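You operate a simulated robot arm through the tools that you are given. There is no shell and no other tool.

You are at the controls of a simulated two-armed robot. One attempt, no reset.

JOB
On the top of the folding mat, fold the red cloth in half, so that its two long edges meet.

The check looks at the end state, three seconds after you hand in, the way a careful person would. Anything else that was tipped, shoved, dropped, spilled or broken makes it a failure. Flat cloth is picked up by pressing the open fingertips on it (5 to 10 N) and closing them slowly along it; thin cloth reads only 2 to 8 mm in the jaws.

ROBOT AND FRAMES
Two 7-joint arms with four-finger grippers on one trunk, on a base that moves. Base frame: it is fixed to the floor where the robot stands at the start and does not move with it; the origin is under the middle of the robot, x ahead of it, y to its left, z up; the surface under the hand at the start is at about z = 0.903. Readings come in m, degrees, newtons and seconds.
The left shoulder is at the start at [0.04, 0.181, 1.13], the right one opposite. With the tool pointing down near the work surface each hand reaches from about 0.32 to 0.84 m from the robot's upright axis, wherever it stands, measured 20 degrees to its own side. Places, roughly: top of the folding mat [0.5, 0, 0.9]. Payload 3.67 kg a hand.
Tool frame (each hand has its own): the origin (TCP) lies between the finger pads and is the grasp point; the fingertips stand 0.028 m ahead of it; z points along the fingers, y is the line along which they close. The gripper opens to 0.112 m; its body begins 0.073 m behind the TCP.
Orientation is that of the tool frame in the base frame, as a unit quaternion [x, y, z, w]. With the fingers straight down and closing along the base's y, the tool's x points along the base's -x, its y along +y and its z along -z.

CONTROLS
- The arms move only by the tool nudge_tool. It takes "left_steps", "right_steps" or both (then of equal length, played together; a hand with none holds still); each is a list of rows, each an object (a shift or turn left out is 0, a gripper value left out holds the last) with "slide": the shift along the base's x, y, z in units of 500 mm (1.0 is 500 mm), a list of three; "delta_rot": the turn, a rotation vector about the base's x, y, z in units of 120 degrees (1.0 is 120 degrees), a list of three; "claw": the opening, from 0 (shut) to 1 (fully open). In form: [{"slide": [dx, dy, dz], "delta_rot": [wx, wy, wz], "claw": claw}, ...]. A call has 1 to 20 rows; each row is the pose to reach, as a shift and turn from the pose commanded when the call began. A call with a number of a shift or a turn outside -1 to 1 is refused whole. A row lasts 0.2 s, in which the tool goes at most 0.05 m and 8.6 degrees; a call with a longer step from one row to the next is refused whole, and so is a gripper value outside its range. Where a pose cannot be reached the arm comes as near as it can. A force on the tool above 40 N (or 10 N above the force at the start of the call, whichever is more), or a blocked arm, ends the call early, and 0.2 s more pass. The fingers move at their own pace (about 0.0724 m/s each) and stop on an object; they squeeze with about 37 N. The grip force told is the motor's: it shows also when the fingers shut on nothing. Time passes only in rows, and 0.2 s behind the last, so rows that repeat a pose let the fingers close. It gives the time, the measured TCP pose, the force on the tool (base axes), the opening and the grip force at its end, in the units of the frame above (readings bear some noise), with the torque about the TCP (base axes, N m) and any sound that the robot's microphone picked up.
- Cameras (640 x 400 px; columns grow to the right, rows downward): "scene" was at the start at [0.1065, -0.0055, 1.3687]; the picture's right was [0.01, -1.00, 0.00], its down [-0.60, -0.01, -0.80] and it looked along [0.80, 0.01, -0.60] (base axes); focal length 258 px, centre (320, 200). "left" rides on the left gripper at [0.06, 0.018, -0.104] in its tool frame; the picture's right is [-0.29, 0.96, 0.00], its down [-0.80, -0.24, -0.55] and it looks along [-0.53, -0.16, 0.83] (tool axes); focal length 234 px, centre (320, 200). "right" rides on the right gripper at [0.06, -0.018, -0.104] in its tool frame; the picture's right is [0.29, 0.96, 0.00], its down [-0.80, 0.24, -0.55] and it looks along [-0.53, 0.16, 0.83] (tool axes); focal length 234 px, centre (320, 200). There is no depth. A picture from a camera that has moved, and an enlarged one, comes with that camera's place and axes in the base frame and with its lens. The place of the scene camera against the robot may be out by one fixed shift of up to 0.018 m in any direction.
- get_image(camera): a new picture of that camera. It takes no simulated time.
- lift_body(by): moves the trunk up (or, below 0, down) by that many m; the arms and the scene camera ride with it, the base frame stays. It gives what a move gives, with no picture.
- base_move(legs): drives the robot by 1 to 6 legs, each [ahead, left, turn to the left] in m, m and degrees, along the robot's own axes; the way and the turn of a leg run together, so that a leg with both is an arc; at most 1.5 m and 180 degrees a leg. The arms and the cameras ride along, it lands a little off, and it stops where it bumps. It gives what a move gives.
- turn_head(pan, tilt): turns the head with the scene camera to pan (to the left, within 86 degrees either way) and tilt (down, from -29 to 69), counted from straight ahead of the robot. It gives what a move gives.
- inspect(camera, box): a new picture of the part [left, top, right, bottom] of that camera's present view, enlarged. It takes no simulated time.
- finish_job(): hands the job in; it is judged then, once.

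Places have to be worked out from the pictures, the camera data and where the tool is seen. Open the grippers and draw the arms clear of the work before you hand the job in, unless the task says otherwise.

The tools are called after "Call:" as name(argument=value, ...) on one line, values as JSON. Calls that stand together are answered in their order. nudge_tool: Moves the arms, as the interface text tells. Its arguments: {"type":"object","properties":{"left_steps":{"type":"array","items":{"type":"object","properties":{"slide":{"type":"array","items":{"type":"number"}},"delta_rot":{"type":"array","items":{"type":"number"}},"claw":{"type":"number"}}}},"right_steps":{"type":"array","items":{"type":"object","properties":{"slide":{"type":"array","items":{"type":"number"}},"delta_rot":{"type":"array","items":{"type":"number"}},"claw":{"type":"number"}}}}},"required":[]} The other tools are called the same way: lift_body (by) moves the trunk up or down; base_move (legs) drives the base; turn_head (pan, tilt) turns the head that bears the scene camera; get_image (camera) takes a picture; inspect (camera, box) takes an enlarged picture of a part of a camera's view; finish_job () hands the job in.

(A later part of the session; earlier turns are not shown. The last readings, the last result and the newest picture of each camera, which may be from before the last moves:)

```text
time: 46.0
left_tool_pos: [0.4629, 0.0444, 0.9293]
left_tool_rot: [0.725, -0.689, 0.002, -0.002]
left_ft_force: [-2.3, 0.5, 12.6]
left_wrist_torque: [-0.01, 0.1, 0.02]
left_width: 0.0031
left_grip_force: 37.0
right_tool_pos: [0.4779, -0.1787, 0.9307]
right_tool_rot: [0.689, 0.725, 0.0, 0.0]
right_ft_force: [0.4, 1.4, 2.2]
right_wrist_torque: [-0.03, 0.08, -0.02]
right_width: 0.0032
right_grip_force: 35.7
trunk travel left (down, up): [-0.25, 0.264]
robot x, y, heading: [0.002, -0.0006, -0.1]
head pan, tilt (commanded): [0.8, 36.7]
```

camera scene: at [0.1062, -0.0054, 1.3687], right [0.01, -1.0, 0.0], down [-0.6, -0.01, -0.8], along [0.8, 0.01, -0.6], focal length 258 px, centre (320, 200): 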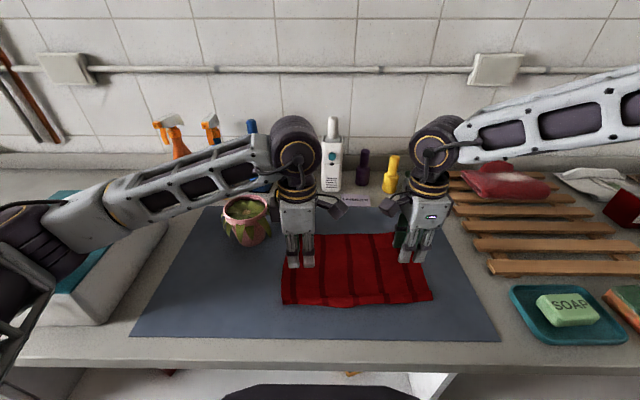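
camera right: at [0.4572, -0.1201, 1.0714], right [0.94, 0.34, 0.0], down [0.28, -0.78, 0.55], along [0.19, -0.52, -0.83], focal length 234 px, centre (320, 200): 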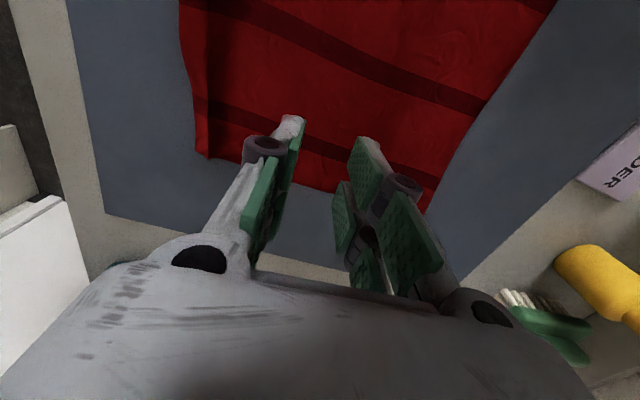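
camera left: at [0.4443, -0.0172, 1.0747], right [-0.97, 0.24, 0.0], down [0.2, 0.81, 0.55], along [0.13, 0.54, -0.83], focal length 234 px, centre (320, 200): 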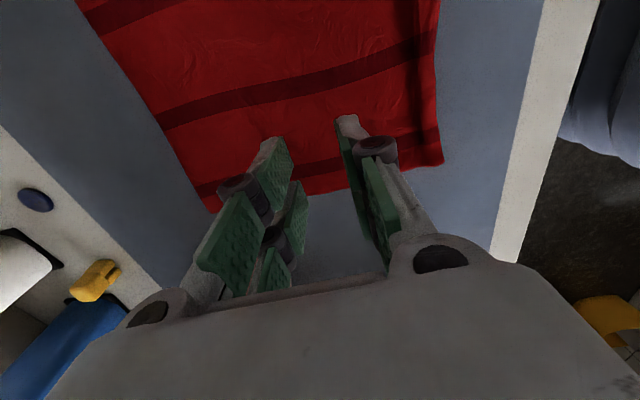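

Both jaws read about 3 mm with full grip, so the midline is held at both ends. I'll lift both 50 mm slowly and check.

Call:
nudge_tool(left_steps=[{"slide": [0, 0, 0.008], "claw": 0}, {"slide": [0, 0, 0.02], "claw": 0}, {"slide": [0, 0, 0.034], "claw": 0}, {"slide": [0, 0, 0.05], "claw": 0}, {"slide": [0, 0, 0.066], "claw": 0}, {"slide": [0, 0, 0.082], "claw": 0}, {"slide": [0, 0, 0.1], "claw": 0}, {"slide": [0, 0, 0.1], "claw": 0}], right_steps=[{"slide": [0, 0, 0.008], "claw": 0}, {"slide": [0, 0, 0.02], "claw": 0}, {"slide": [0, 0, 0.034], "claw": 0}, {"slide": [0, 0, 0.05], "claw": 0}, {"slide": [0, 0, 0.066], "claw": 0}, {"slide": [0, 0, 0.082], "claw": 0}, {"slide": [0, 0, 0.1], "claw": 0}, {"slide": [0, 0, 0.1], "claw": 0}])

Call:
get_image(camera="scene")

Call:
get_image(camera="left")

Call:
get_image(camera="right")

```text
time: 47.8
left_tool_pos: [0.4637, 0.0434, 0.9774]
left_tool_rot: [0.725, -0.689, 0.001, 0.0]
left_ft_force: [-0.4, -0.1, 1.0]
left_wrist_torque: [-0.01, 0.0, 0.03]
left_width: 0.0036
left_grip_force: 42.8
right_tool_pos: [0.4791, -0.178, 0.9793]
right_tool_rot: [0.688, 0.726, 0.0, -0.001]
right_ft_force: [3.1, 0.4, 4.1]
right_wrist_torque: [0.07, -0.15, -0.07]
right_width: 0.0015
right_grip_force: 33.7
trunk travel left (down, up): [-0.25, 0.264]
robot x, y, heading: [0.0032, -0.0035, 0.3]
head pan, tilt (commanded): [0.8, 36.7]
```

```text
taken
camera scene: at [0.1066, -0.0054, 1.3686], right [0.01, -1.0, 0.0], down [-0.6, -0.01, -0.8], along [0.8, 0.01, -0.6], focal length 258 px, centre (320, 200)
```

scene: 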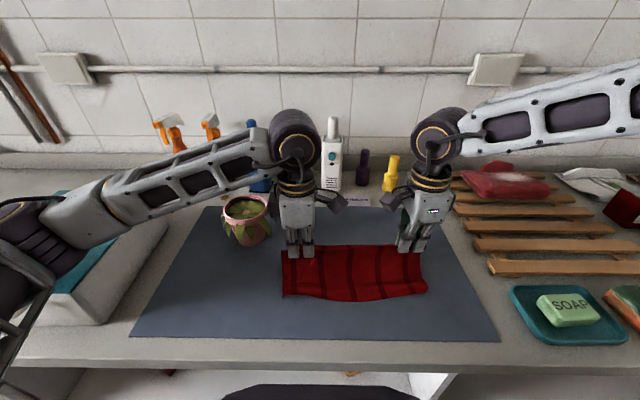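

```text
taken
camera left: at [0.4481, -0.0166, 1.0831], right [-0.97, 0.24, 0.0], down [0.2, 0.81, 0.55], along [0.13, 0.54, -0.83], focal length 234 px, centre (320, 200)
```

left: 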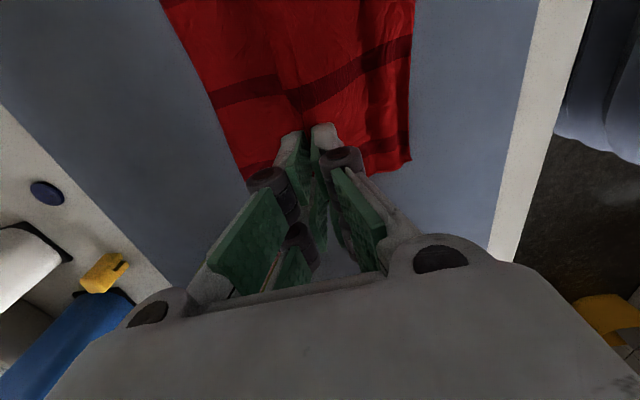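

```text
taken
camera right: at [0.4578, -0.1203, 1.0837], right [0.94, 0.34, 0.0], down [0.28, -0.78, 0.55], along [0.19, -0.52, -0.83], focal length 234 px, centre (320, 200)
```

right: 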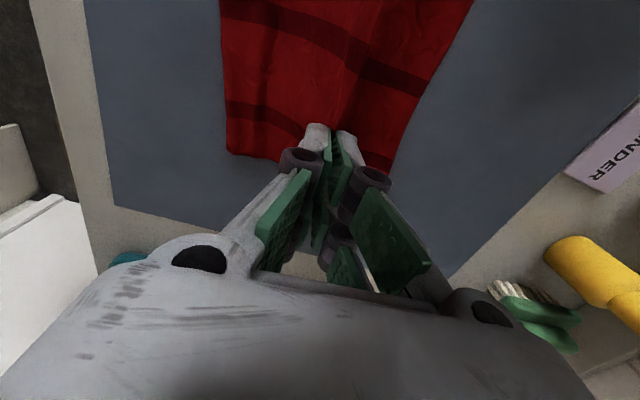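

The cloth rises as a neat tent with the midline in both jaws. I'll keep lifting about 65 mm so both halves hang free and straighten.

Call:
nudge_tool(left_steps=[{"slide": [0, 0, 0.014], "claw": 0}, {"slide": [0, 0, 0.028], "claw": 0}, {"slide": [0, 0, 0.042], "claw": 0}, {"slide": [0, 0, 0.056], "claw": 0}, {"slide": [0, 0, 0.07], "claw": 0}, {"slide": [0, 0, 0.084], "claw": 0}, {"slide": [0, 0, 0.098], "claw": 0}, {"slide": [0, 0, 0.112], "claw": 0}, {"slide": [0, 0, 0.126], "claw": 0}, {"slide": [0, 0, 0.134], "claw": 0}, {"slide": [0, 0, 0.134], "claw": 0}, {"slide": [0, 0, 0.134], "claw": 0}], right_steps=[{"slide": [0, 0, 0.014], "claw": 0}, {"slide": [0, 0, 0.028], "claw": 0}, {"slide": [0, 0, 0.042], "claw": 0}, {"slide": [0, 0, 0.056], "claw": 0}, {"slide": [0, 0, 0.07], "claw": 0}, {"slide": [0, 0, 0.084], "claw": 0}, {"slide": [0, 0, 0.098], "claw": 0}, {"slide": [0, 0, 0.112], "claw": 0}, {"slide": [0, 0, 0.126], "claw": 0}, {"slide": [0, 0, 0.134], "claw": 0}, {"slide": [0, 0, 0.134], "claw": 0}, {"slide": [0, 0, 0.134], "claw": 0}])

Call:
get_image(camera="scene")

Call:
get_image(camera="left")

Call:
get_image(camera="right")

```text
time: 50.4
left_tool_pos: [0.4644, 0.0428, 1.045]
left_tool_rot: [0.726, -0.688, -0.001, 0.0]
left_ft_force: [-1.2, 0.0, 1.2]
left_wrist_torque: [0.0, -0.01, 0.04]
left_width: 0.0017
left_grip_force: 34.3
right_tool_pos: [0.48, -0.178, 1.0467]
right_tool_rot: [0.688, 0.726, 0.0, -0.001]
right_ft_force: [0.0, 0.5, 0.9]
right_wrist_torque: [0.0, 0.02, -0.01]
right_width: 0.003
right_grip_force: 34.9
trunk travel left (down, up): [-0.25, 0.264]
robot x, y, heading: [-0.0016, 0.0009, -0.1]
head pan, tilt (commanded): [0.8, 36.7]
```

```text
taken
camera scene: at [0.1064, -0.0055, 1.3687], right [0.01, -1.0, 0.0], down [-0.6, -0.01, -0.8], along [0.8, 0.01, -0.6], focal length 258 px, centre (320, 200)
```

scene: 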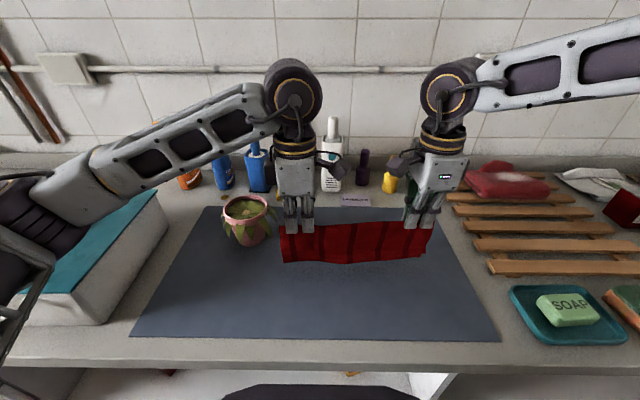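

```text
taken
camera left: at [0.4477, -0.0174, 1.1502], right [-0.97, 0.24, 0.0], down [0.2, 0.81, 0.55], along [0.13, 0.54, -0.83], focal length 234 px, centre (320, 200)
```

left: 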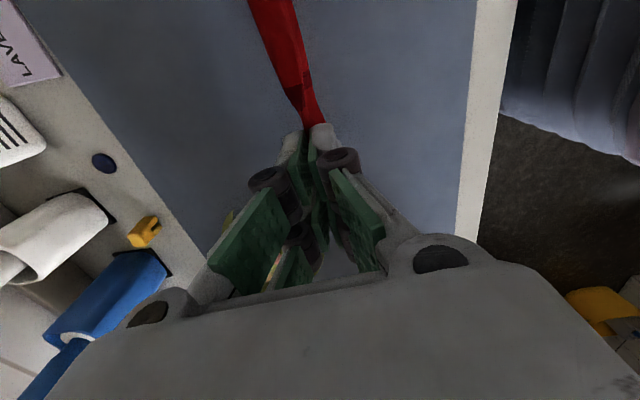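

```text
taken
camera right: at [0.458, -0.1208, 1.15], right [0.94, 0.34, 0.0], down [0.28, -0.78, 0.55], along [0.19, -0.52, -0.83], focal length 234 px, centre (320, 200)
```

right: 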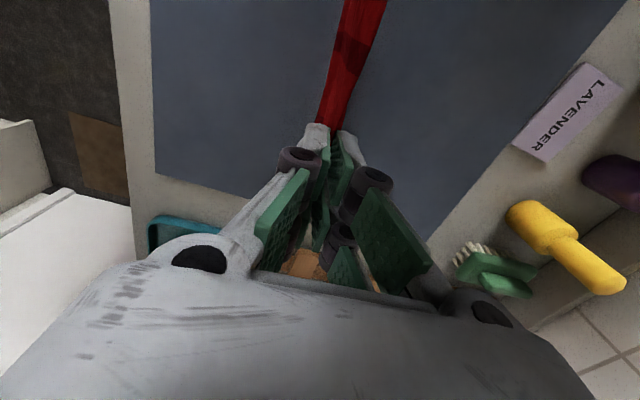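

The cloth hangs folded in half between the hands. I'll zoom in to compare the two lower edges.

Call:
inspect(camera="scene", box=[265, 205, 445, 275])

Call:
inspect(camera="left", box=[200, 0, 380, 150])

Call:
inspect(camera="right", box=[270, 0, 450, 150])

```text
3.56 times, centred on (355, 240) of scene
camera zoom: at [0.1064, -0.0055, 1.3687], right [0.01, -1.0, 0.0], down [-0.6, -0.01, -0.8], along [0.8, 0.01, -0.6], focal length 916 px, centre (196, 58)
```

zoom: 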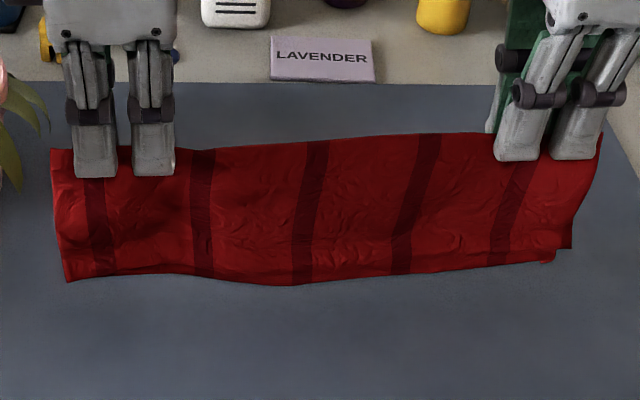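

```text
2.67 times, centred on (290, 75) of left
camera zoom: at [0.4477, -0.0174, 1.1502], right [-0.97, 0.24, 0.0], down [0.2, 0.81, 0.55], along [0.13, 0.54, -0.83], focal length 624 px, centre (400, 533)
```

zoom: 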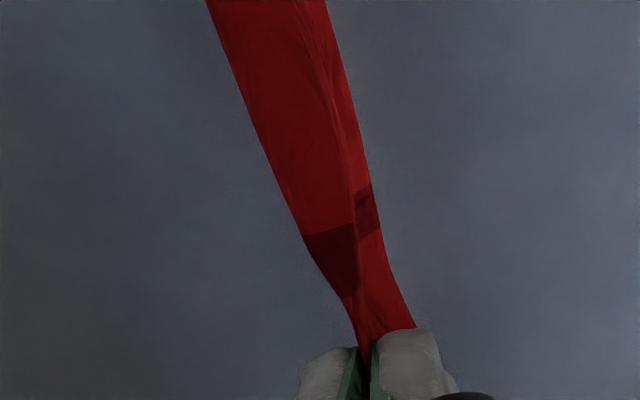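

```text
2.67 times, centred on (360, 75) of right
camera zoom: at [0.458, -0.1208, 1.15], right [0.94, 0.34, 0.0], down [0.28, -0.78, 0.55], along [0.19, -0.52, -0.83], focal length 624 px, centre (213, 533)
```

zoom: 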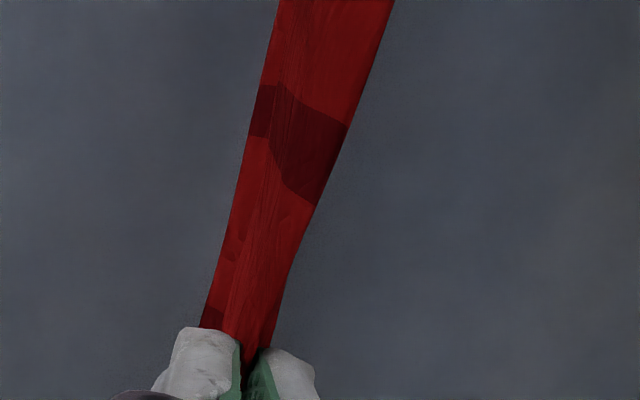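

There are two corner tips visible at the lower right, so I'll zoom in closer on both bottom corners.

Call:
inspect(camera="scene", box=[385, 225, 445, 285])

Call:
inspect(camera="scene", box=[270, 235, 350, 295])

```text
6.67 times, centred on (415, 255) of scene
camera zoom: at [0.1064, -0.0055, 1.3687], right [0.01, -1.0, 0.0], down [-0.6, -0.01, -0.8], along [0.8, 0.01, -0.6], focal length 1716 px, centre (-313, -167)
```

zoom: 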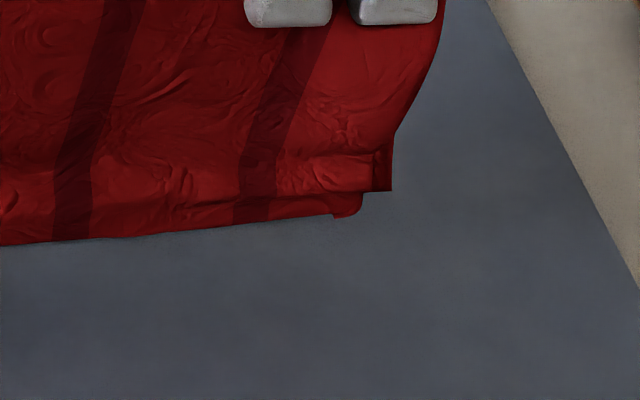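

```text
6.67 times, centred on (310, 265) of scene
camera zoom: at [0.1064, -0.0055, 1.3687], right [0.01, -1.0, 0.0], down [-0.6, -0.01, -0.8], along [0.8, 0.01, -0.6], focal length 1716 px, centre (387, -233)
```

zoom: 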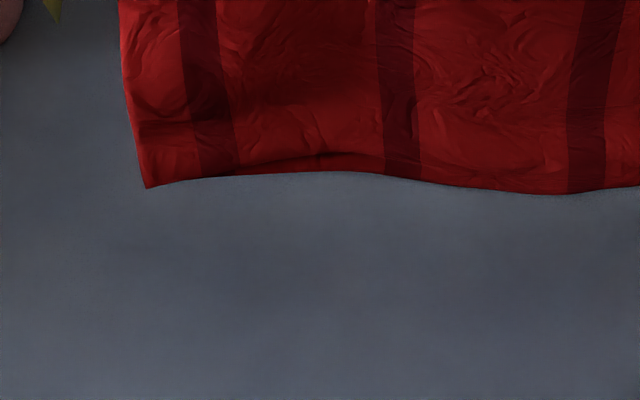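

The near half's bottom hem still carries the old crease on the right, so it hangs slightly short there. I'll hold still for about 3 seconds to see if it relaxes under its own weight.

Call:
nudge_tool(left_steps=[{"claw": 0}, {"claw": 0}, {"claw": 0}, {"claw": 0}, {"claw": 0}, {"claw": 0}, {"claw": 0}, {"claw": 0}, {"claw": 0}, {"claw": 0}, {"claw": 0}, {"claw": 0}, {"claw": 0}, {"claw": 0}, {"claw": 0}], right_steps=[{"claw": 0}, {"claw": 0}, {"claw": 0}, {"claw": 0}, {"claw": 0}, {"claw": 0}, {"claw": 0}, {"claw": 0}, {"claw": 0}, {"claw": 0}, {"claw": 0}, {"claw": 0}, {"claw": 0}, {"claw": 0}, {"claw": 0}])

Call:
inspect(camera="scene", box=[345, 215, 445, 285])

Call:
inspect(camera="scene", box=[270, 225, 370, 295])

```text
time: 53.6
left_tool_pos: [0.4628, 0.0428, 1.0457]
left_tool_rot: [0.725, -0.688, 0.0, 0.0]
left_ft_force: [2.3, 0.0, 2.3]
left_wrist_torque: [0.0, -0.01, 0.03]
left_width: 0.0017
left_grip_force: 37.1
right_tool_pos: [0.4795, -0.1793, 1.0474]
right_tool_rot: [0.688, 0.725, 0.0, 0.0]
right_ft_force: [0.0, -0.5, 1.2]
right_wrist_torque: [-0.02, -0.01, 0.01]
right_width: 0.0031
right_grip_force: 35.9
trunk travel left (down, up): [-0.25, 0.264]
robot x, y, heading: [0.0041, 0.0013, 0.2]
head pan, tilt (commanded): [0.8, 36.7]
```

```text
5.71 times, centred on (395, 250) of scene
camera zoom: at [0.1065, -0.0054, 1.3687], right [0.01, -1.0, 0.0], down [-0.6, -0.01, -0.8], along [0.8, 0.01, -0.6], focal length 1471 px, centre (-109, -86)
```

zoom: 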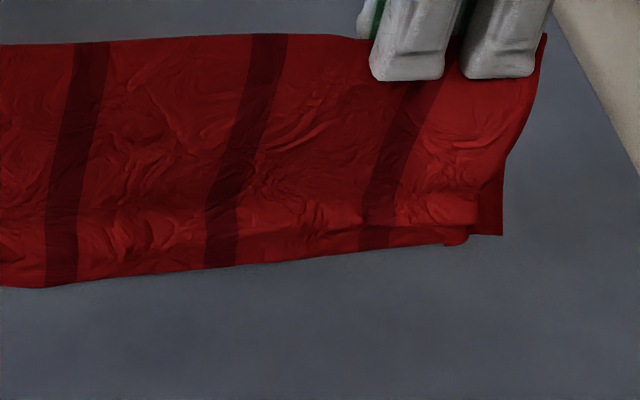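

```text
5.71 times, centred on (320, 260) of scene
camera zoom: at [0.1065, -0.0054, 1.3687], right [0.01, -1.0, 0.0], down [-0.6, -0.01, -0.8], along [0.8, 0.01, -0.6], focal length 1471 px, centre (320, -143)
```

zoom: 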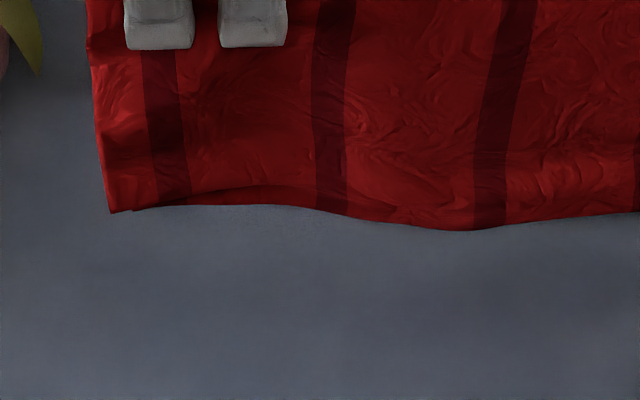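

After settling, both bottom edges hang at nearly the same height (z≈0.935), so the halves match within about a centimetre. I'll carry the hanging cloth 70 mm toward the robot, so it can be laid with the fold away from me and clear of the plant, then lower until the edges just reach the mat.

Call:
nudge_tool(left_steps=[{"slide": [-0.006, 0, 0], "claw": 0}, {"slide": [-0.018, -0.001, 0], "claw": 0}, {"slide": [-0.032, -0.002, 0], "claw": 0}, {"slide": [-0.046, -0.003, 0], "claw": 0}, {"slide": [-0.06, -0.003, 0], "claw": 0}, {"slide": [-0.074, -0.004, 0], "claw": 0}, {"slide": [-0.088, -0.005, 0], "claw": 0}, {"slide": [-0.102, -0.006, 0], "claw": 0}, {"slide": [-0.116, -0.006, 0], "claw": 0}, {"slide": [-0.128, -0.007, 0], "claw": 0}, {"slide": [-0.136, -0.007, 0], "claw": 0}, {"slide": [-0.14, -0.007, 0], "claw": 0}, {"slide": [-0.14, -0.007, 0], "claw": 0}, {"slide": [-0.14, -0.007, -0.01], "claw": 0}, {"slide": [-0.14, -0.007, -0.02], "claw": 0}, {"slide": [-0.14, -0.007, -0.03], "claw": 0}, {"slide": [-0.14, -0.007, -0.04], "claw": 0}, {"slide": [-0.14, -0.007, -0.05], "claw": 0}, {"slide": [-0.14, -0.007, -0.05], "claw": 0}, {"slide": [-0.14, -0.007, -0.05], "claw": 0}], right_steps=[{"slide": [-0.006, 0, 0], "claw": 0}, {"slide": [-0.018, -0.001, 0], "claw": 0}, {"slide": [-0.032, -0.002, 0], "claw": 0}, {"slide": [-0.046, -0.003, 0], "claw": 0}, {"slide": [-0.06, -0.003, 0], "claw": 0}, {"slide": [-0.074, -0.004, 0], "claw": 0}, {"slide": [-0.088, -0.005, 0], "claw": 0}, {"slide": [-0.102, -0.006, 0], "claw": 0}, {"slide": [-0.116, -0.006, 0], "claw": 0}, {"slide": [-0.128, -0.007, 0], "claw": 0}, {"slide": [-0.136, -0.007, 0], "claw": 0}, {"slide": [-0.14, -0.007, 0], "claw": 0}, {"slide": [-0.14, -0.007, 0], "claw": 0}, {"slide": [-0.14, -0.007, -0.01], "claw": 0}, {"slide": [-0.14, -0.007, -0.02], "claw": 0}, {"slide": [-0.14, -0.007, -0.03], "claw": 0}, {"slide": [-0.14, -0.007, -0.04], "claw": 0}, {"slide": [-0.14, -0.007, -0.05], "claw": 0}, {"slide": [-0.14, -0.007, -0.05], "claw": 0}, {"slide": [-0.14, -0.007, -0.05], "claw": 0}])

Call:
inspect(camera="scene", box=[250, 210, 450, 335])

Call:
get_image(camera="left")

Call:
get_image(camera="right")

```text
time: 57.8
left_tool_pos: [0.3933, 0.0398, 1.0204]
left_tool_rot: [0.726, -0.688, 0.0, 0.0]
left_ft_force: [0.3, 0.9, 0.1]
left_wrist_torque: [0.01, -0.04, -0.01]
left_width: 0.0024
left_grip_force: 34.8
right_tool_pos: [0.4088, -0.182, 1.0208]
right_tool_rot: [0.689, 0.725, 0.0, 0.0]
right_ft_force: [1.2, 0.5, -1.9]
right_wrist_torque: [0.01, 0.05, 0.03]
right_width: 0.0025
right_grip_force: 35.6
trunk travel left (down, up): [-0.25, 0.264]
robot x, y, heading: [-0.0026, 0.001, -0.2]
head pan, tilt (commanded): [0.8, 36.7]
```

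```text
3.20 times, centred on (350, 272) of scene
camera zoom: at [0.1066, -0.0055, 1.3687], right [0.01, -1.0, 0.0], down [-0.6, -0.01, -0.8], along [0.8, 0.01, -0.6], focal length 824 px, centre (224, -32)
```

zoom: 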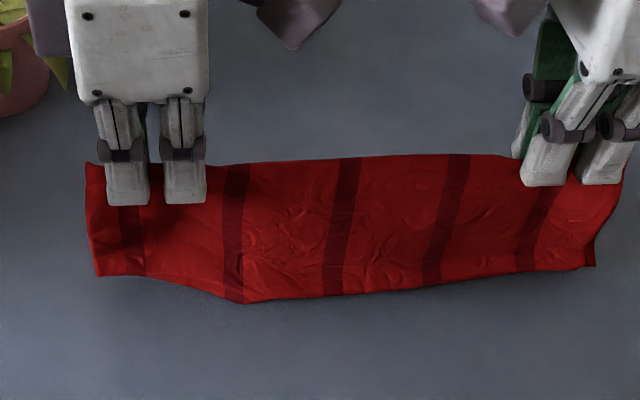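

```text
taken
camera left: at [0.378, -0.0197, 1.1242], right [-0.97, 0.24, 0.0], down [0.2, 0.81, 0.55], along [0.13, 0.54, -0.83], focal length 234 px, centre (320, 200)
```

left: 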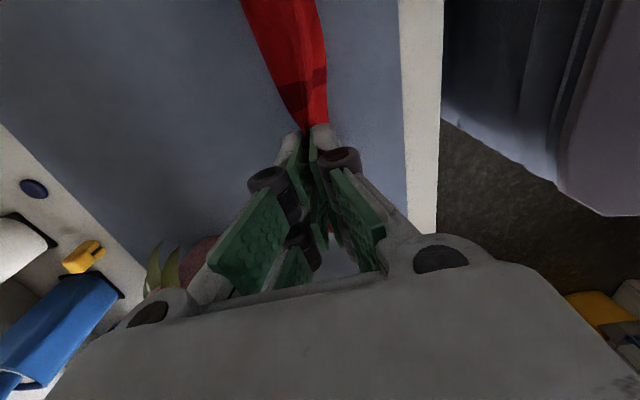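

```text
taken
camera right: at [0.3874, -0.1237, 1.1247], right [0.94, 0.34, 0.0], down [0.28, -0.78, 0.55], along [0.19, -0.52, -0.83], focal length 234 px, centre (320, 200)
```

right: 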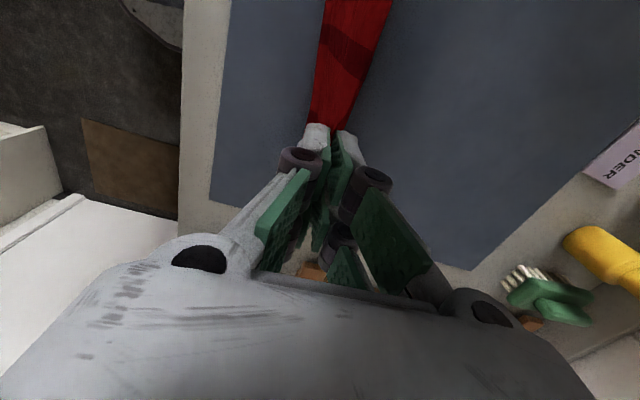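

The edges are just reaching the mat. The left jaws hold about 20 mm more cloth than the right, so I'll start the left slightly lower. I'll now lay the cloth down by moving forward and down while gradually tilting the hands, so the fold leans forward; first half of that motion now.

Call:
nudge_tool(left_steps=[{"slide": [0, 0, -0.012], "claw": 0}, {"slide": [0, 0, -0.024], "claw": 0}, {"slide": [0.02, 0.001, -0.0248], "delta_rot": [0, 0.02, 0], "claw": 0}, {"slide": [0.0398, 0.002, -0.027], "delta_rot": [0, 0.04, 0], "claw": 0}, {"slide": [0.0592, 0.003, -0.0308], "delta_rot": [0, 0.06, 0], "claw": 0}, {"slide": [0.078, 0.0039, -0.0362], "delta_rot": [0, 0.08, 0], "claw": 0}, {"slide": [0.096, 0.0048, -0.0428], "delta_rot": [0, 0.1, 0], "claw": 0}, {"slide": [0.1132, 0.0057, -0.0508], "delta_rot": [0, 0.12, 0], "claw": 0}, {"slide": [0.1132, 0.0057, -0.0508], "delta_rot": [0, 0.12, 0], "claw": 0}], right_steps=[{"slide": [0, 0, 0], "claw": 0}, {"slide": [0, 0, 0], "claw": 0}, {"slide": [0.0232, 0.0012, -0.0014], "delta_rot": [0, 0.02, 0], "claw": 0}, {"slide": [0.046, 0.0023, -0.0042], "delta_rot": [0, 0.04, 0], "claw": 0}, {"slide": [0.0684, 0.0034, -0.0086], "delta_rot": [0, 0.06, 0], "claw": 0}, {"slide": [0.0902, 0.0045, -0.0148], "delta_rot": [0, 0.08, 0], "claw": 0}, {"slide": [0.111, 0.0056, -0.0228], "delta_rot": [0, 0.1, 0], "claw": 0}, {"slide": [0.1308, 0.0065, -0.032], "delta_rot": [0, 0.12, 0], "claw": 0}, {"slide": [0.1308, 0.0065, -0.032], "delta_rot": [0, 0.12, 0], "claw": 0}])

Call:
get_image(camera="scene")

Call:
inspect(camera="scene", box=[240, 200, 450, 331])

```text
time: 59.8
left_tool_pos: [0.4495, 0.0429, 0.9956]
left_tool_rot: [0.72, -0.683, -0.091, 0.086]
left_ft_force: [-0.8, -0.8, 2.1]
left_wrist_torque: [0.09, -0.11, 0.04]
left_width: 0.0017
left_grip_force: 33.7
right_tool_pos: [0.4745, -0.1788, 1.0051]
right_tool_rot: [0.683, 0.72, -0.087, -0.091]
right_ft_force: [0.0, 0.3, 1.9]
right_wrist_torque: [0.0, -0.11, 0.01]
right_width: 0.0012
right_grip_force: 34.2
trunk travel left (down, up): [-0.25, 0.264]
robot x, y, heading: [-0.0014, -0.0021, -0.0]
head pan, tilt (commanded): [0.8, 36.7]
```

```text
taken
camera scene: at [0.1059, -0.0053, 1.3687], right [0.01, -1.0, 0.0], down [-0.6, -0.01, -0.8], along [0.8, 0.01, -0.6], focal length 258 px, centre (320, 200)
```

scene: 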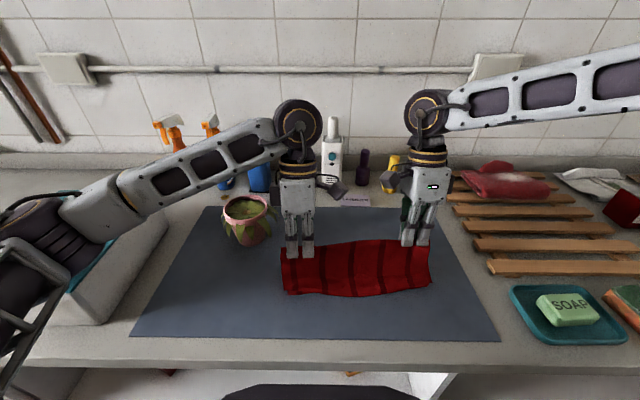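

```text
3.05 times, centred on (345, 266) of scene
camera zoom: at [0.1059, -0.0053, 1.3687], right [0.01, -1.0, 0.0], down [-0.6, -0.01, -0.8], along [0.8, 0.01, -0.6], focal length 785 px, centre (244, 0)
```

zoom: 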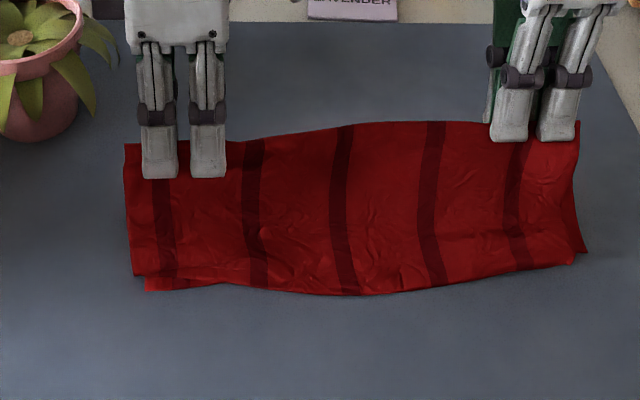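

The tilt works as intended and the cloth is trailing flat behind the hands, both layers together. I'll continue the second half of the laying motion, stopping just above the mat.

Call:
nudge_tool(left_steps=[{"slide": [0.016, 0.0008, -0.0094], "delta_rot": [0, 0.02, 0], "claw": 0}, {"slide": [0.0306, 0.0015, -0.0198], "delta_rot": [0, 0.04, 0], "claw": 0}, {"slide": [0.044, 0.0022, -0.0314], "delta_rot": [0, 0.06, 0], "claw": 0}, {"slide": [0.0556, 0.0027, -0.0438], "delta_rot": [0, 0.08, 0], "claw": 0}, {"slide": [0.0656, 0.0032, -0.0572], "delta_rot": [0, 0.1, 0], "claw": 0}, {"slide": [0.074, 0.0037, -0.071], "delta_rot": [0, 0.12, 0], "claw": 0}, {"slide": [0.0804, 0.004, -0.0854], "delta_rot": [0, 0.14, 0], "claw": 0}, {"slide": [0.0852, 0.0042, -0.1002], "delta_rot": [0, 0.16, 0], "claw": 0}, {"slide": [0.0852, 0.0042, -0.1002], "delta_rot": [0, 0.16, 0], "claw": 0}], right_steps=[{"slide": [0.0184, 0.001, -0.0108], "delta_rot": [0, 0.02, 0], "claw": 0}, {"slide": [0.0352, 0.0018, -0.0232], "delta_rot": [0, 0.04, 0], "claw": 0}, {"slide": [0.0506, 0.0026, -0.0368], "delta_rot": [0, 0.06, 0], "claw": 0}, {"slide": [0.064, 0.0032, -0.0512], "delta_rot": [0, 0.08, 0], "claw": 0}, {"slide": [0.0756, 0.0038, -0.0668], "delta_rot": [0, 0.1, 0], "claw": 0}, {"slide": [0.085, 0.0043, -0.083], "delta_rot": [0, 0.12, 0], "claw": 0}, {"slide": [0.0922, 0.0047, -0.0998], "delta_rot": [0, 0.14, 0], "claw": 0}, {"slide": [0.0976, 0.0049, -0.117], "delta_rot": [0, 0.16, 0], "claw": 0}, {"slide": [0.0976, 0.0049, -0.117], "delta_rot": [0, 0.16, 0], "claw": 0}])

Call:
get_image(camera="scene")

Call:
inspect(camera="scene", box=[240, 200, 450, 331])

Call:
get_image(camera="left")

Call:
get_image(camera="right")

```text
time: 61.8
left_tool_pos: [0.4934, 0.046, 0.9448]
left_tool_rot: [0.694, -0.659, -0.209, 0.199]
left_ft_force: [-1.1, -1.0, 0.4]
left_wrist_torque: [0.04, -0.01, 0.01]
left_width: 0.0022
left_grip_force: 34.5
right_tool_pos: [0.5117, -0.1869, 0.9508]
right_tool_rot: [0.659, 0.695, -0.199, -0.21]
right_ft_force: [0.3, 0.1, 1.4]
right_wrist_torque: [-0.01, 0.09, -0.05]
right_width: 0.0015
right_grip_force: 34.8
right hand out of reach, approached as far as the arm can: row 7, 8, 9
trunk travel left (down, up): [-0.25, 0.264]
robot x, y, heading: [-0.0035, -0.0025, -0.0]
head pan, tilt (commanded): [0.8, 36.7]
```

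```text
taken
camera scene: at [0.1062, -0.0053, 1.3687], right [0.01, -1.0, 0.0], down [-0.6, -0.01, -0.8], along [0.8, 0.01, -0.6], focal length 258 px, centre (320, 200)
```

scene: 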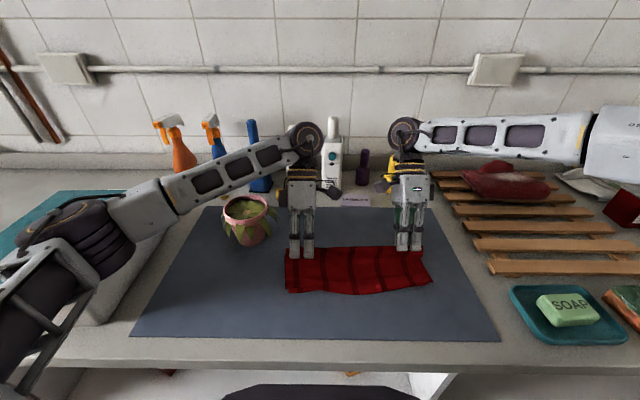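

```text
3.05 times, centred on (345, 266) of scene
camera zoom: at [0.1062, -0.0053, 1.3687], right [0.01, -1.0, 0.0], down [-0.6, -0.01, -0.8], along [0.8, 0.01, -0.6], focal length 785 px, centre (244, 0)
```

zoom: 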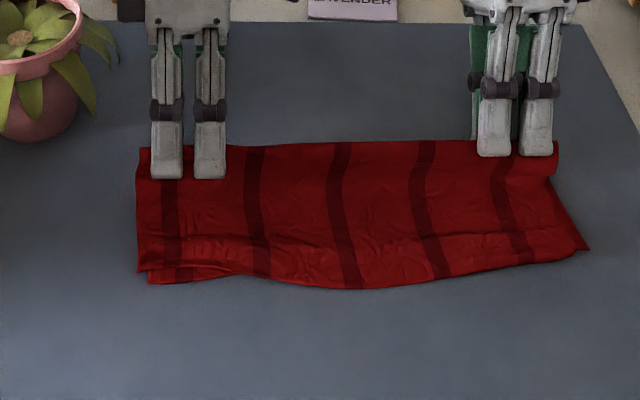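

```text
taken
camera left: at [0.5372, -0.0151, 1.0399], right [-0.81, 0.24, 0.54], down [0.47, 0.81, 0.35], along [-0.35, 0.54, -0.77], focal length 234 px, centre (320, 200)
```

left: 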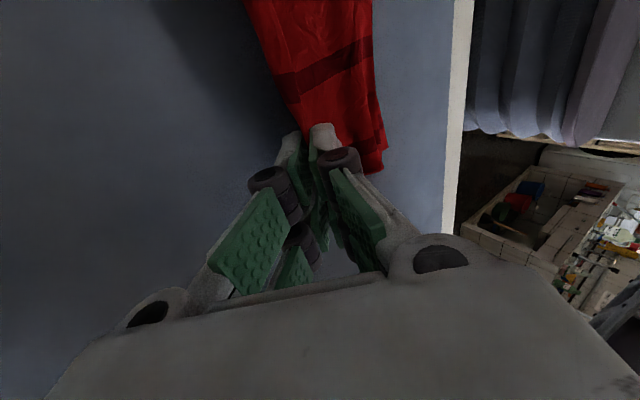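

```text
taken
camera right: at [0.5515, -0.1279, 1.0491], right [0.78, 0.34, -0.52], down [0.54, -0.78, 0.31], along [-0.3, -0.52, -0.8], focal length 234 px, centre (320, 200)
```

right: 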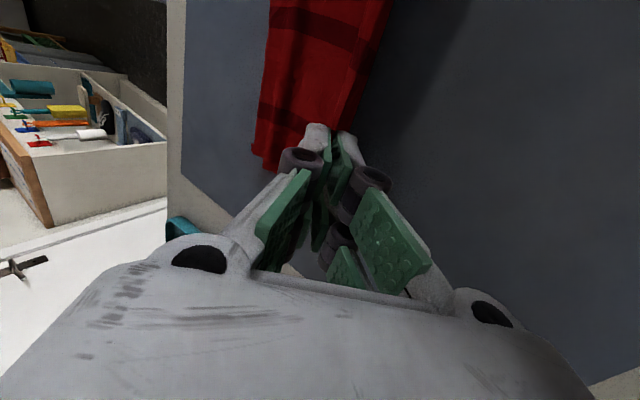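

The right arm hit its reach limit with the tilt and stopped at (0.512,-0.187,0.951), but the cloth lies neatly folded with the edges together. I'll take some tilt off the right hand and bring both hands down closer to the mat.

Call:
nudge_tool(left_steps=[{"slide": [0, 0, -0.003], "claw": 0}, {"slide": [0, 0, -0.006], "claw": 0}, {"slide": [0, 0, -0.009], "claw": 0}, {"slide": [0, 0, -0.009], "claw": 0}], right_steps=[{"slide": [-0.01, -0.004, 0], "delta_rot": [0, -0.03, 0], "claw": 0}, {"slide": [-0.02, -0.008, -0.004], "delta_rot": [0, -0.07, 0], "claw": 0}, {"slide": [-0.024, -0.008, -0.008], "delta_rot": [0, -0.1, 0], "claw": 0}, {"slide": [-0.024, -0.008, -0.008], "delta_rot": [0, -0.1, 0], "claw": 0}])

Call:
inspect(camera="scene", box=[240, 200, 450, 331])

```text
time: 62.8
left_tool_pos: [0.4932, 0.0443, 0.9405]
left_tool_rot: [0.695, -0.659, -0.21, 0.199]
left_ft_force: [-1.9, 0.0, -1.6]
left_wrist_torque: [-0.02, -0.04, -0.02]
left_width: 0.0039
left_grip_force: 43.2
right_tool_pos: [0.4996, -0.1893, 0.9463]
right_tool_rot: [0.677, 0.713, -0.128, -0.135]
right_ft_force: [-1.6, -0.3, -1.1]
right_wrist_torque: [0.0, -0.03, 0.04]
right_width: 0.0041
right_grip_force: 39.9
trunk travel left (down, up): [-0.25, 0.264]
robot x, y, heading: [0.0032, -0.0001, -0.1]
head pan, tilt (commanded): [0.8, 36.7]
```

```text
3.05 times, centred on (345, 266) of scene
camera zoom: at [0.1065, -0.0054, 1.3687], right [0.01, -1.0, 0.0], down [-0.6, -0.01, -0.8], along [0.8, 0.01, -0.6], focal length 785 px, centre (244, 0)
```

zoom: 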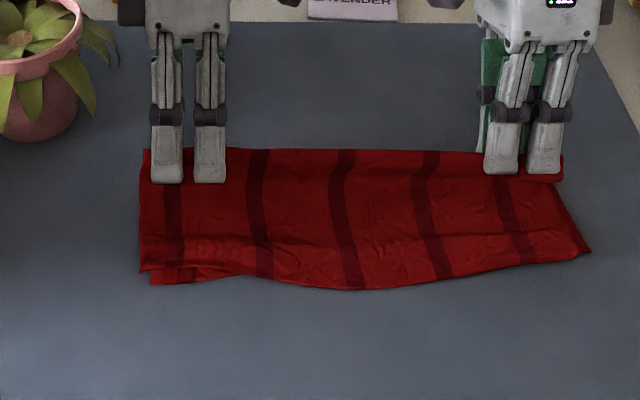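

The right hand gave back about 12 mm of slack. I'll move it forward again, pull it gently straight, and lower both hands a little more.

Call:
nudge_tool(left_steps=[{"slide": [0, 0, -0.002], "claw": 0}, {"slide": [0, 0, -0.004], "claw": 0}, {"slide": [0, 0, -0.006], "claw": 0}, {"slide": [0, 0, -0.006], "claw": 0}, {"slide": [0, 0, -0.006], "claw": 0}], right_steps=[{"slide": [0.01, 0.006, -0.002], "claw": 0}, {"slide": [0.02, 0.012, -0.006], "claw": 0}, {"slide": [0.028, 0.016, -0.01], "claw": 0}, {"slide": [0.032, 0.018, -0.016], "claw": 0}, {"slide": [0.032, 0.018, -0.016], "claw": 0}])

Call:
inspect(camera="scene", box=[240, 200, 450, 331])

Call:
get_image(camera="left")

Call:
get_image(camera="right")

```text
time: 64.0
left_tool_pos: [0.4932, 0.0454, 0.9396]
left_tool_rot: [0.695, -0.659, -0.21, 0.198]
left_ft_force: [-0.4, 0.6, -1.0]
left_wrist_torque: [0.0, -0.02, 0.0]
left_width: 0.0038
left_grip_force: 38.1
right_tool_pos: [0.5153, -0.1812, 0.9384]
right_tool_rot: [0.676, 0.713, -0.129, -0.137]
right_ft_force: [1.6, -0.7, 2.1]
right_wrist_torque: [0.02, -0.05, 0.05]
right_width: 0.002
right_grip_force: 36.8
trunk travel left (down, up): [-0.25, 0.264]
robot x, y, heading: [0.0013, 0.0003, -0.0]
head pan, tilt (commanded): [0.8, 36.7]
```

```text
3.05 times, centred on (345, 266) of scene
camera zoom: at [0.1058, -0.0062, 1.3688], right [0.01, -1.0, 0.0], down [-0.6, -0.01, -0.8], along [0.8, 0.01, -0.6], focal length 785 px, centre (244, 0)
```

zoom: 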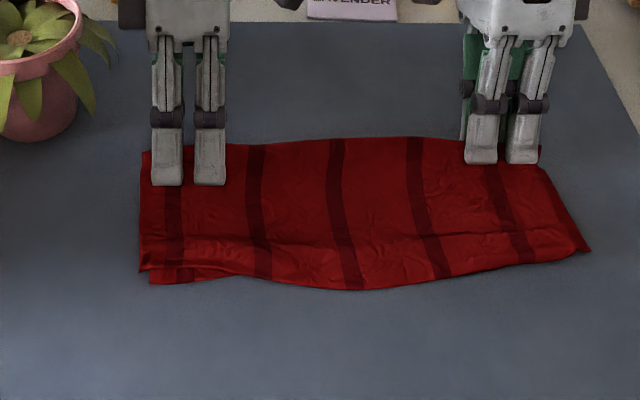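

```text
taken
camera left: at [0.5375, -0.0156, 1.0331], right [-0.81, 0.24, 0.54], down [0.47, 0.81, 0.35], along [-0.35, 0.54, -0.77], focal length 234 px, centre (320, 200)
```

left: 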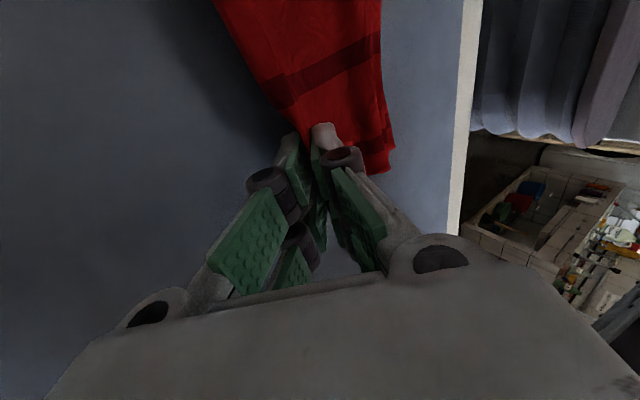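

```text
taken
camera right: at [0.5338, -0.1234, 1.0429], right [0.88, 0.34, -0.35], down [0.47, -0.78, 0.41], along [-0.13, -0.52, -0.84], focal length 234 px, centre (320, 200)
```

right: 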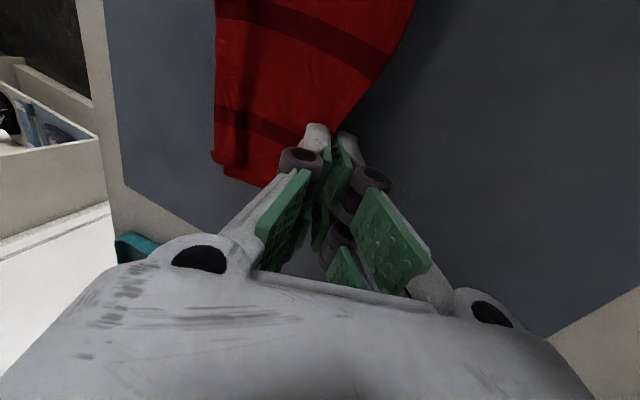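

Both hands are just above the mat with the fold leaning forward. I'll open slowly to about 22 mm to release the fold, rising slightly so the lower fingers don't dig in.

Call:
nudge_tool(left_steps=[{"slide": [0, 0, 0.0], "claw": 0.03}, {"slide": [0, 0, 0.002], "claw": 0.06}, {"slide": [0, 0, 0.004], "claw": 0.1}, {"slide": [0, 0, 0.006], "claw": 0.14}, {"slide": [0, 0, 0.008], "claw": 0.18}, {"slide": [0, 0, 0.008], "claw": 0.2}, {"slide": [0, 0, 0.008], "claw": 0.2}], right_steps=[{"slide": [0, 0, 0.0], "claw": 0.03}, {"slide": [0, 0, 0.001], "claw": 0.06}, {"slide": [0, 0, 0.002], "claw": 0.1}, {"slide": [0, 0, 0.003], "claw": 0.14}, {"slide": [0, 0, 0.004], "claw": 0.18}, {"slide": [0, 0, 0.004], "claw": 0.2}, {"slide": [0, 0, 0.004], "claw": 0.2}])

Call:
inspect(camera="scene", box=[240, 200, 450, 331])

Call:
inspect(camera="left", box=[180, 0, 460, 200])

Call:
inspect(camera="right", box=[180, 0, 460, 200])

```text
time: 65.6
left_tool_pos: [0.4931, 0.045, 0.9429]
left_tool_rot: [0.694, -0.659, -0.21, 0.199]
left_ft_force: [0.1, -0.2, 0.3]
left_wrist_torque: [0.01, 0.02, 0.0]
left_width: 0.0222
left_grip_force: 0.0
right_tool_pos: [0.514, -0.1799, 0.9384]
right_tool_rot: [0.676, 0.713, -0.129, -0.136]
right_ft_force: [0.3, -0.3, -0.6]
right_wrist_torque: [-0.01, 0.02, 0.0]
right_width: 0.0222
right_grip_force: 0.1
trunk travel left (down, up): [-0.25, 0.264]
robot x, y, heading: [-0.0011, -0.0026, -0.0]
head pan, tilt (commanded): [0.8, 36.7]
```

```text
3.05 times, centred on (345, 266) of scene
camera zoom: at [0.1066, -0.0055, 1.3686], right [0.01, -1.0, 0.0], down [-0.6, -0.01, -0.8], along [0.8, 0.01, -0.6], focal length 785 px, centre (244, 0)
```

zoom: 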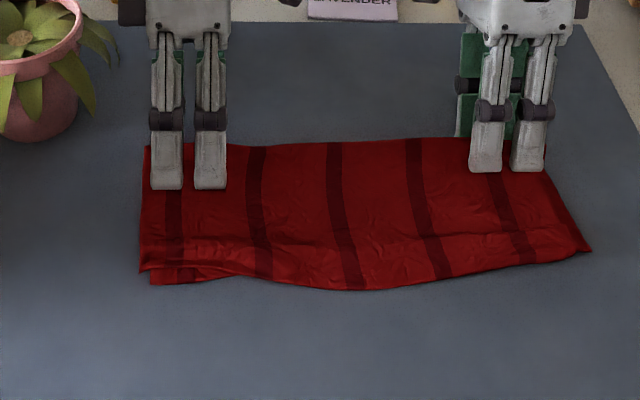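

```text
2.00 times, centred on (320, 100) of left
camera zoom: at [0.5369, -0.0155, 1.0366], right [-0.81, 0.24, 0.54], down [0.47, 0.81, 0.35], along [-0.35, 0.54, -0.77], focal length 468 px, centre (320, 400)
```

zoom: 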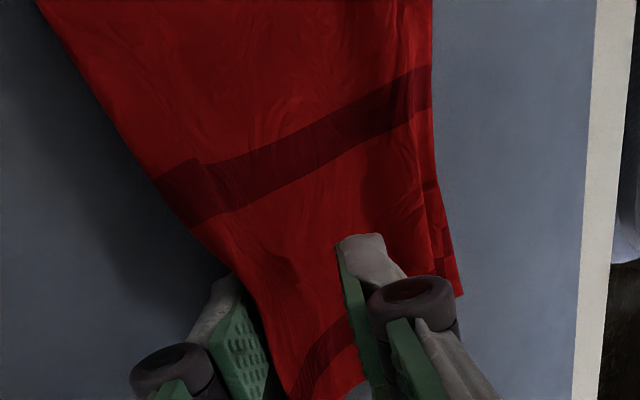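

```text
2.00 times, centred on (320, 100) of right
camera zoom: at [0.5337, -0.1223, 1.0442], right [0.88, 0.34, -0.35], down [0.47, -0.78, 0.41], along [-0.13, -0.52, -0.84], focal length 468 px, centre (320, 400)
```

zoom: 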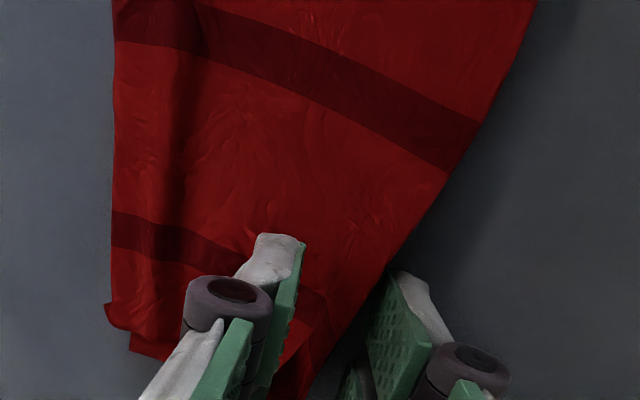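

The fold has relaxed out of both jaws and lies forward. I'll withdraw both hands along their own finger directions, up and slightly forward.

Call:
nudge_tool(left_steps=[{"slide": [0.0111, 0, 0.0167]}, {"slide": [0.0222, 0, 0.0333]}, {"slide": [0.0333, 0, 0.05]}, {"slide": [0.0444, 0, 0.0667]}, {"slide": [0.0555, 0, 0.0833]}, {"slide": [0.0666, 0, 0.1]}, {"slide": [0.0777, 0, 0.1167]}, {"slide": [0.08, 0, 0.15]}, {"slide": [0.08, 0, 0.2]}, {"slide": [0.08, 0, 0.2]}], right_steps=[{"slide": [0.0074, 0, 0.0186]}, {"slide": [0.0148, 0, 0.0372]}, {"slide": [0.0222, 0, 0.0558]}, {"slide": [0.0296, 0, 0.0744]}, {"slide": [0.035, 0, 0.093]}, {"slide": [0.035, 0, 0.1116]}, {"slide": [0.035, 0, 0.13]}, {"slide": [0.035, 0, 0.16]}, {"slide": [0.035, 0, 0.2]}, {"slide": [0.035, 0, 0.2]}])

Call:
get_image(camera="scene")

Call:
inspect(camera="scene", box=[260, 210, 450, 328])

Call:
get_image(camera="left")

Call:
get_image(camera="right")

```text
time: 67.8
left_tool_pos: [0.5351, 0.0461, 1.0409]
left_tool_rot: [0.694, -0.659, -0.21, 0.199]
left_ft_force: [0.2, 0.1, 0.1]
left_wrist_torque: [0.01, 0.04, -0.03]
left_width: 0.0223
left_grip_force: 0.0
right_tool_pos: [0.534, -0.1816, 1.0395]
right_tool_rot: [0.676, 0.713, -0.13, -0.136]
right_ft_force: [0.4, 0.4, 0.4]
right_wrist_torque: [0.01, 0.02, -0.06]
right_width: 0.0225
right_grip_force: 0.1
trunk travel left (down, up): [-0.25, 0.264]
robot x, y, heading: [-0.0009, 0.0012, 0.0]
head pan, tilt (commanded): [0.8, 36.7]
```

```text
taken
camera scene: at [0.1073, -0.0054, 1.3685], right [0.01, -1.0, 0.0], down [-0.6, -0.01, -0.8], along [0.8, 0.01, -0.6], focal length 258 px, centre (320, 200)
```

scene: 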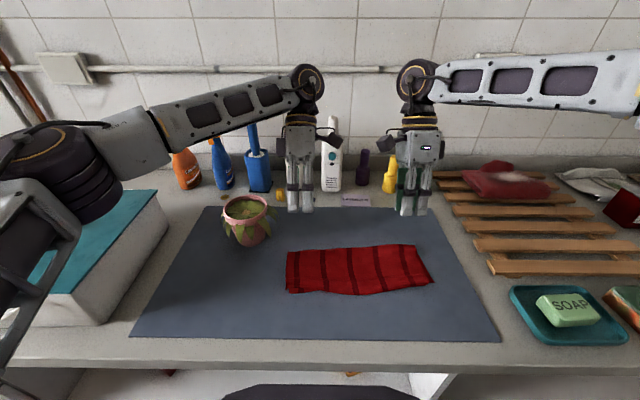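

```text
3.37 times, centred on (355, 269) of scene
camera zoom: at [0.1073, -0.0054, 1.3685], right [0.01, -1.0, 0.0], down [-0.6, -0.01, -0.8], along [0.8, 0.01, -0.6], focal length 867 px, centre (202, -32)
```

zoom: 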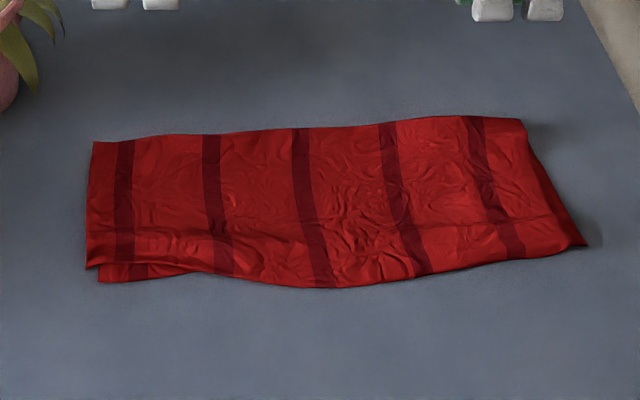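

```text
taken
camera left: at [0.579, -0.0139, 1.1365], right [-0.81, 0.24, 0.54], down [0.47, 0.81, 0.35], along [-0.35, 0.54, -0.77], focal length 234 px, centre (320, 200)
```

left: 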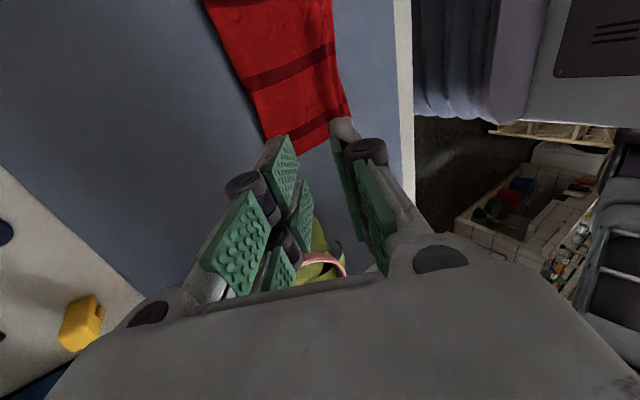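

```text
taken
camera right: at [0.5525, -0.1223, 1.1436], right [0.87, 0.34, -0.35], down [0.47, -0.78, 0.41], along [-0.13, -0.52, -0.84], focal length 234 px, centre (320, 200)
```

right: 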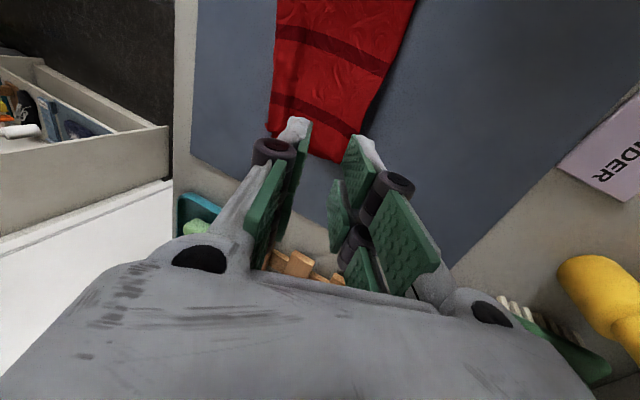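

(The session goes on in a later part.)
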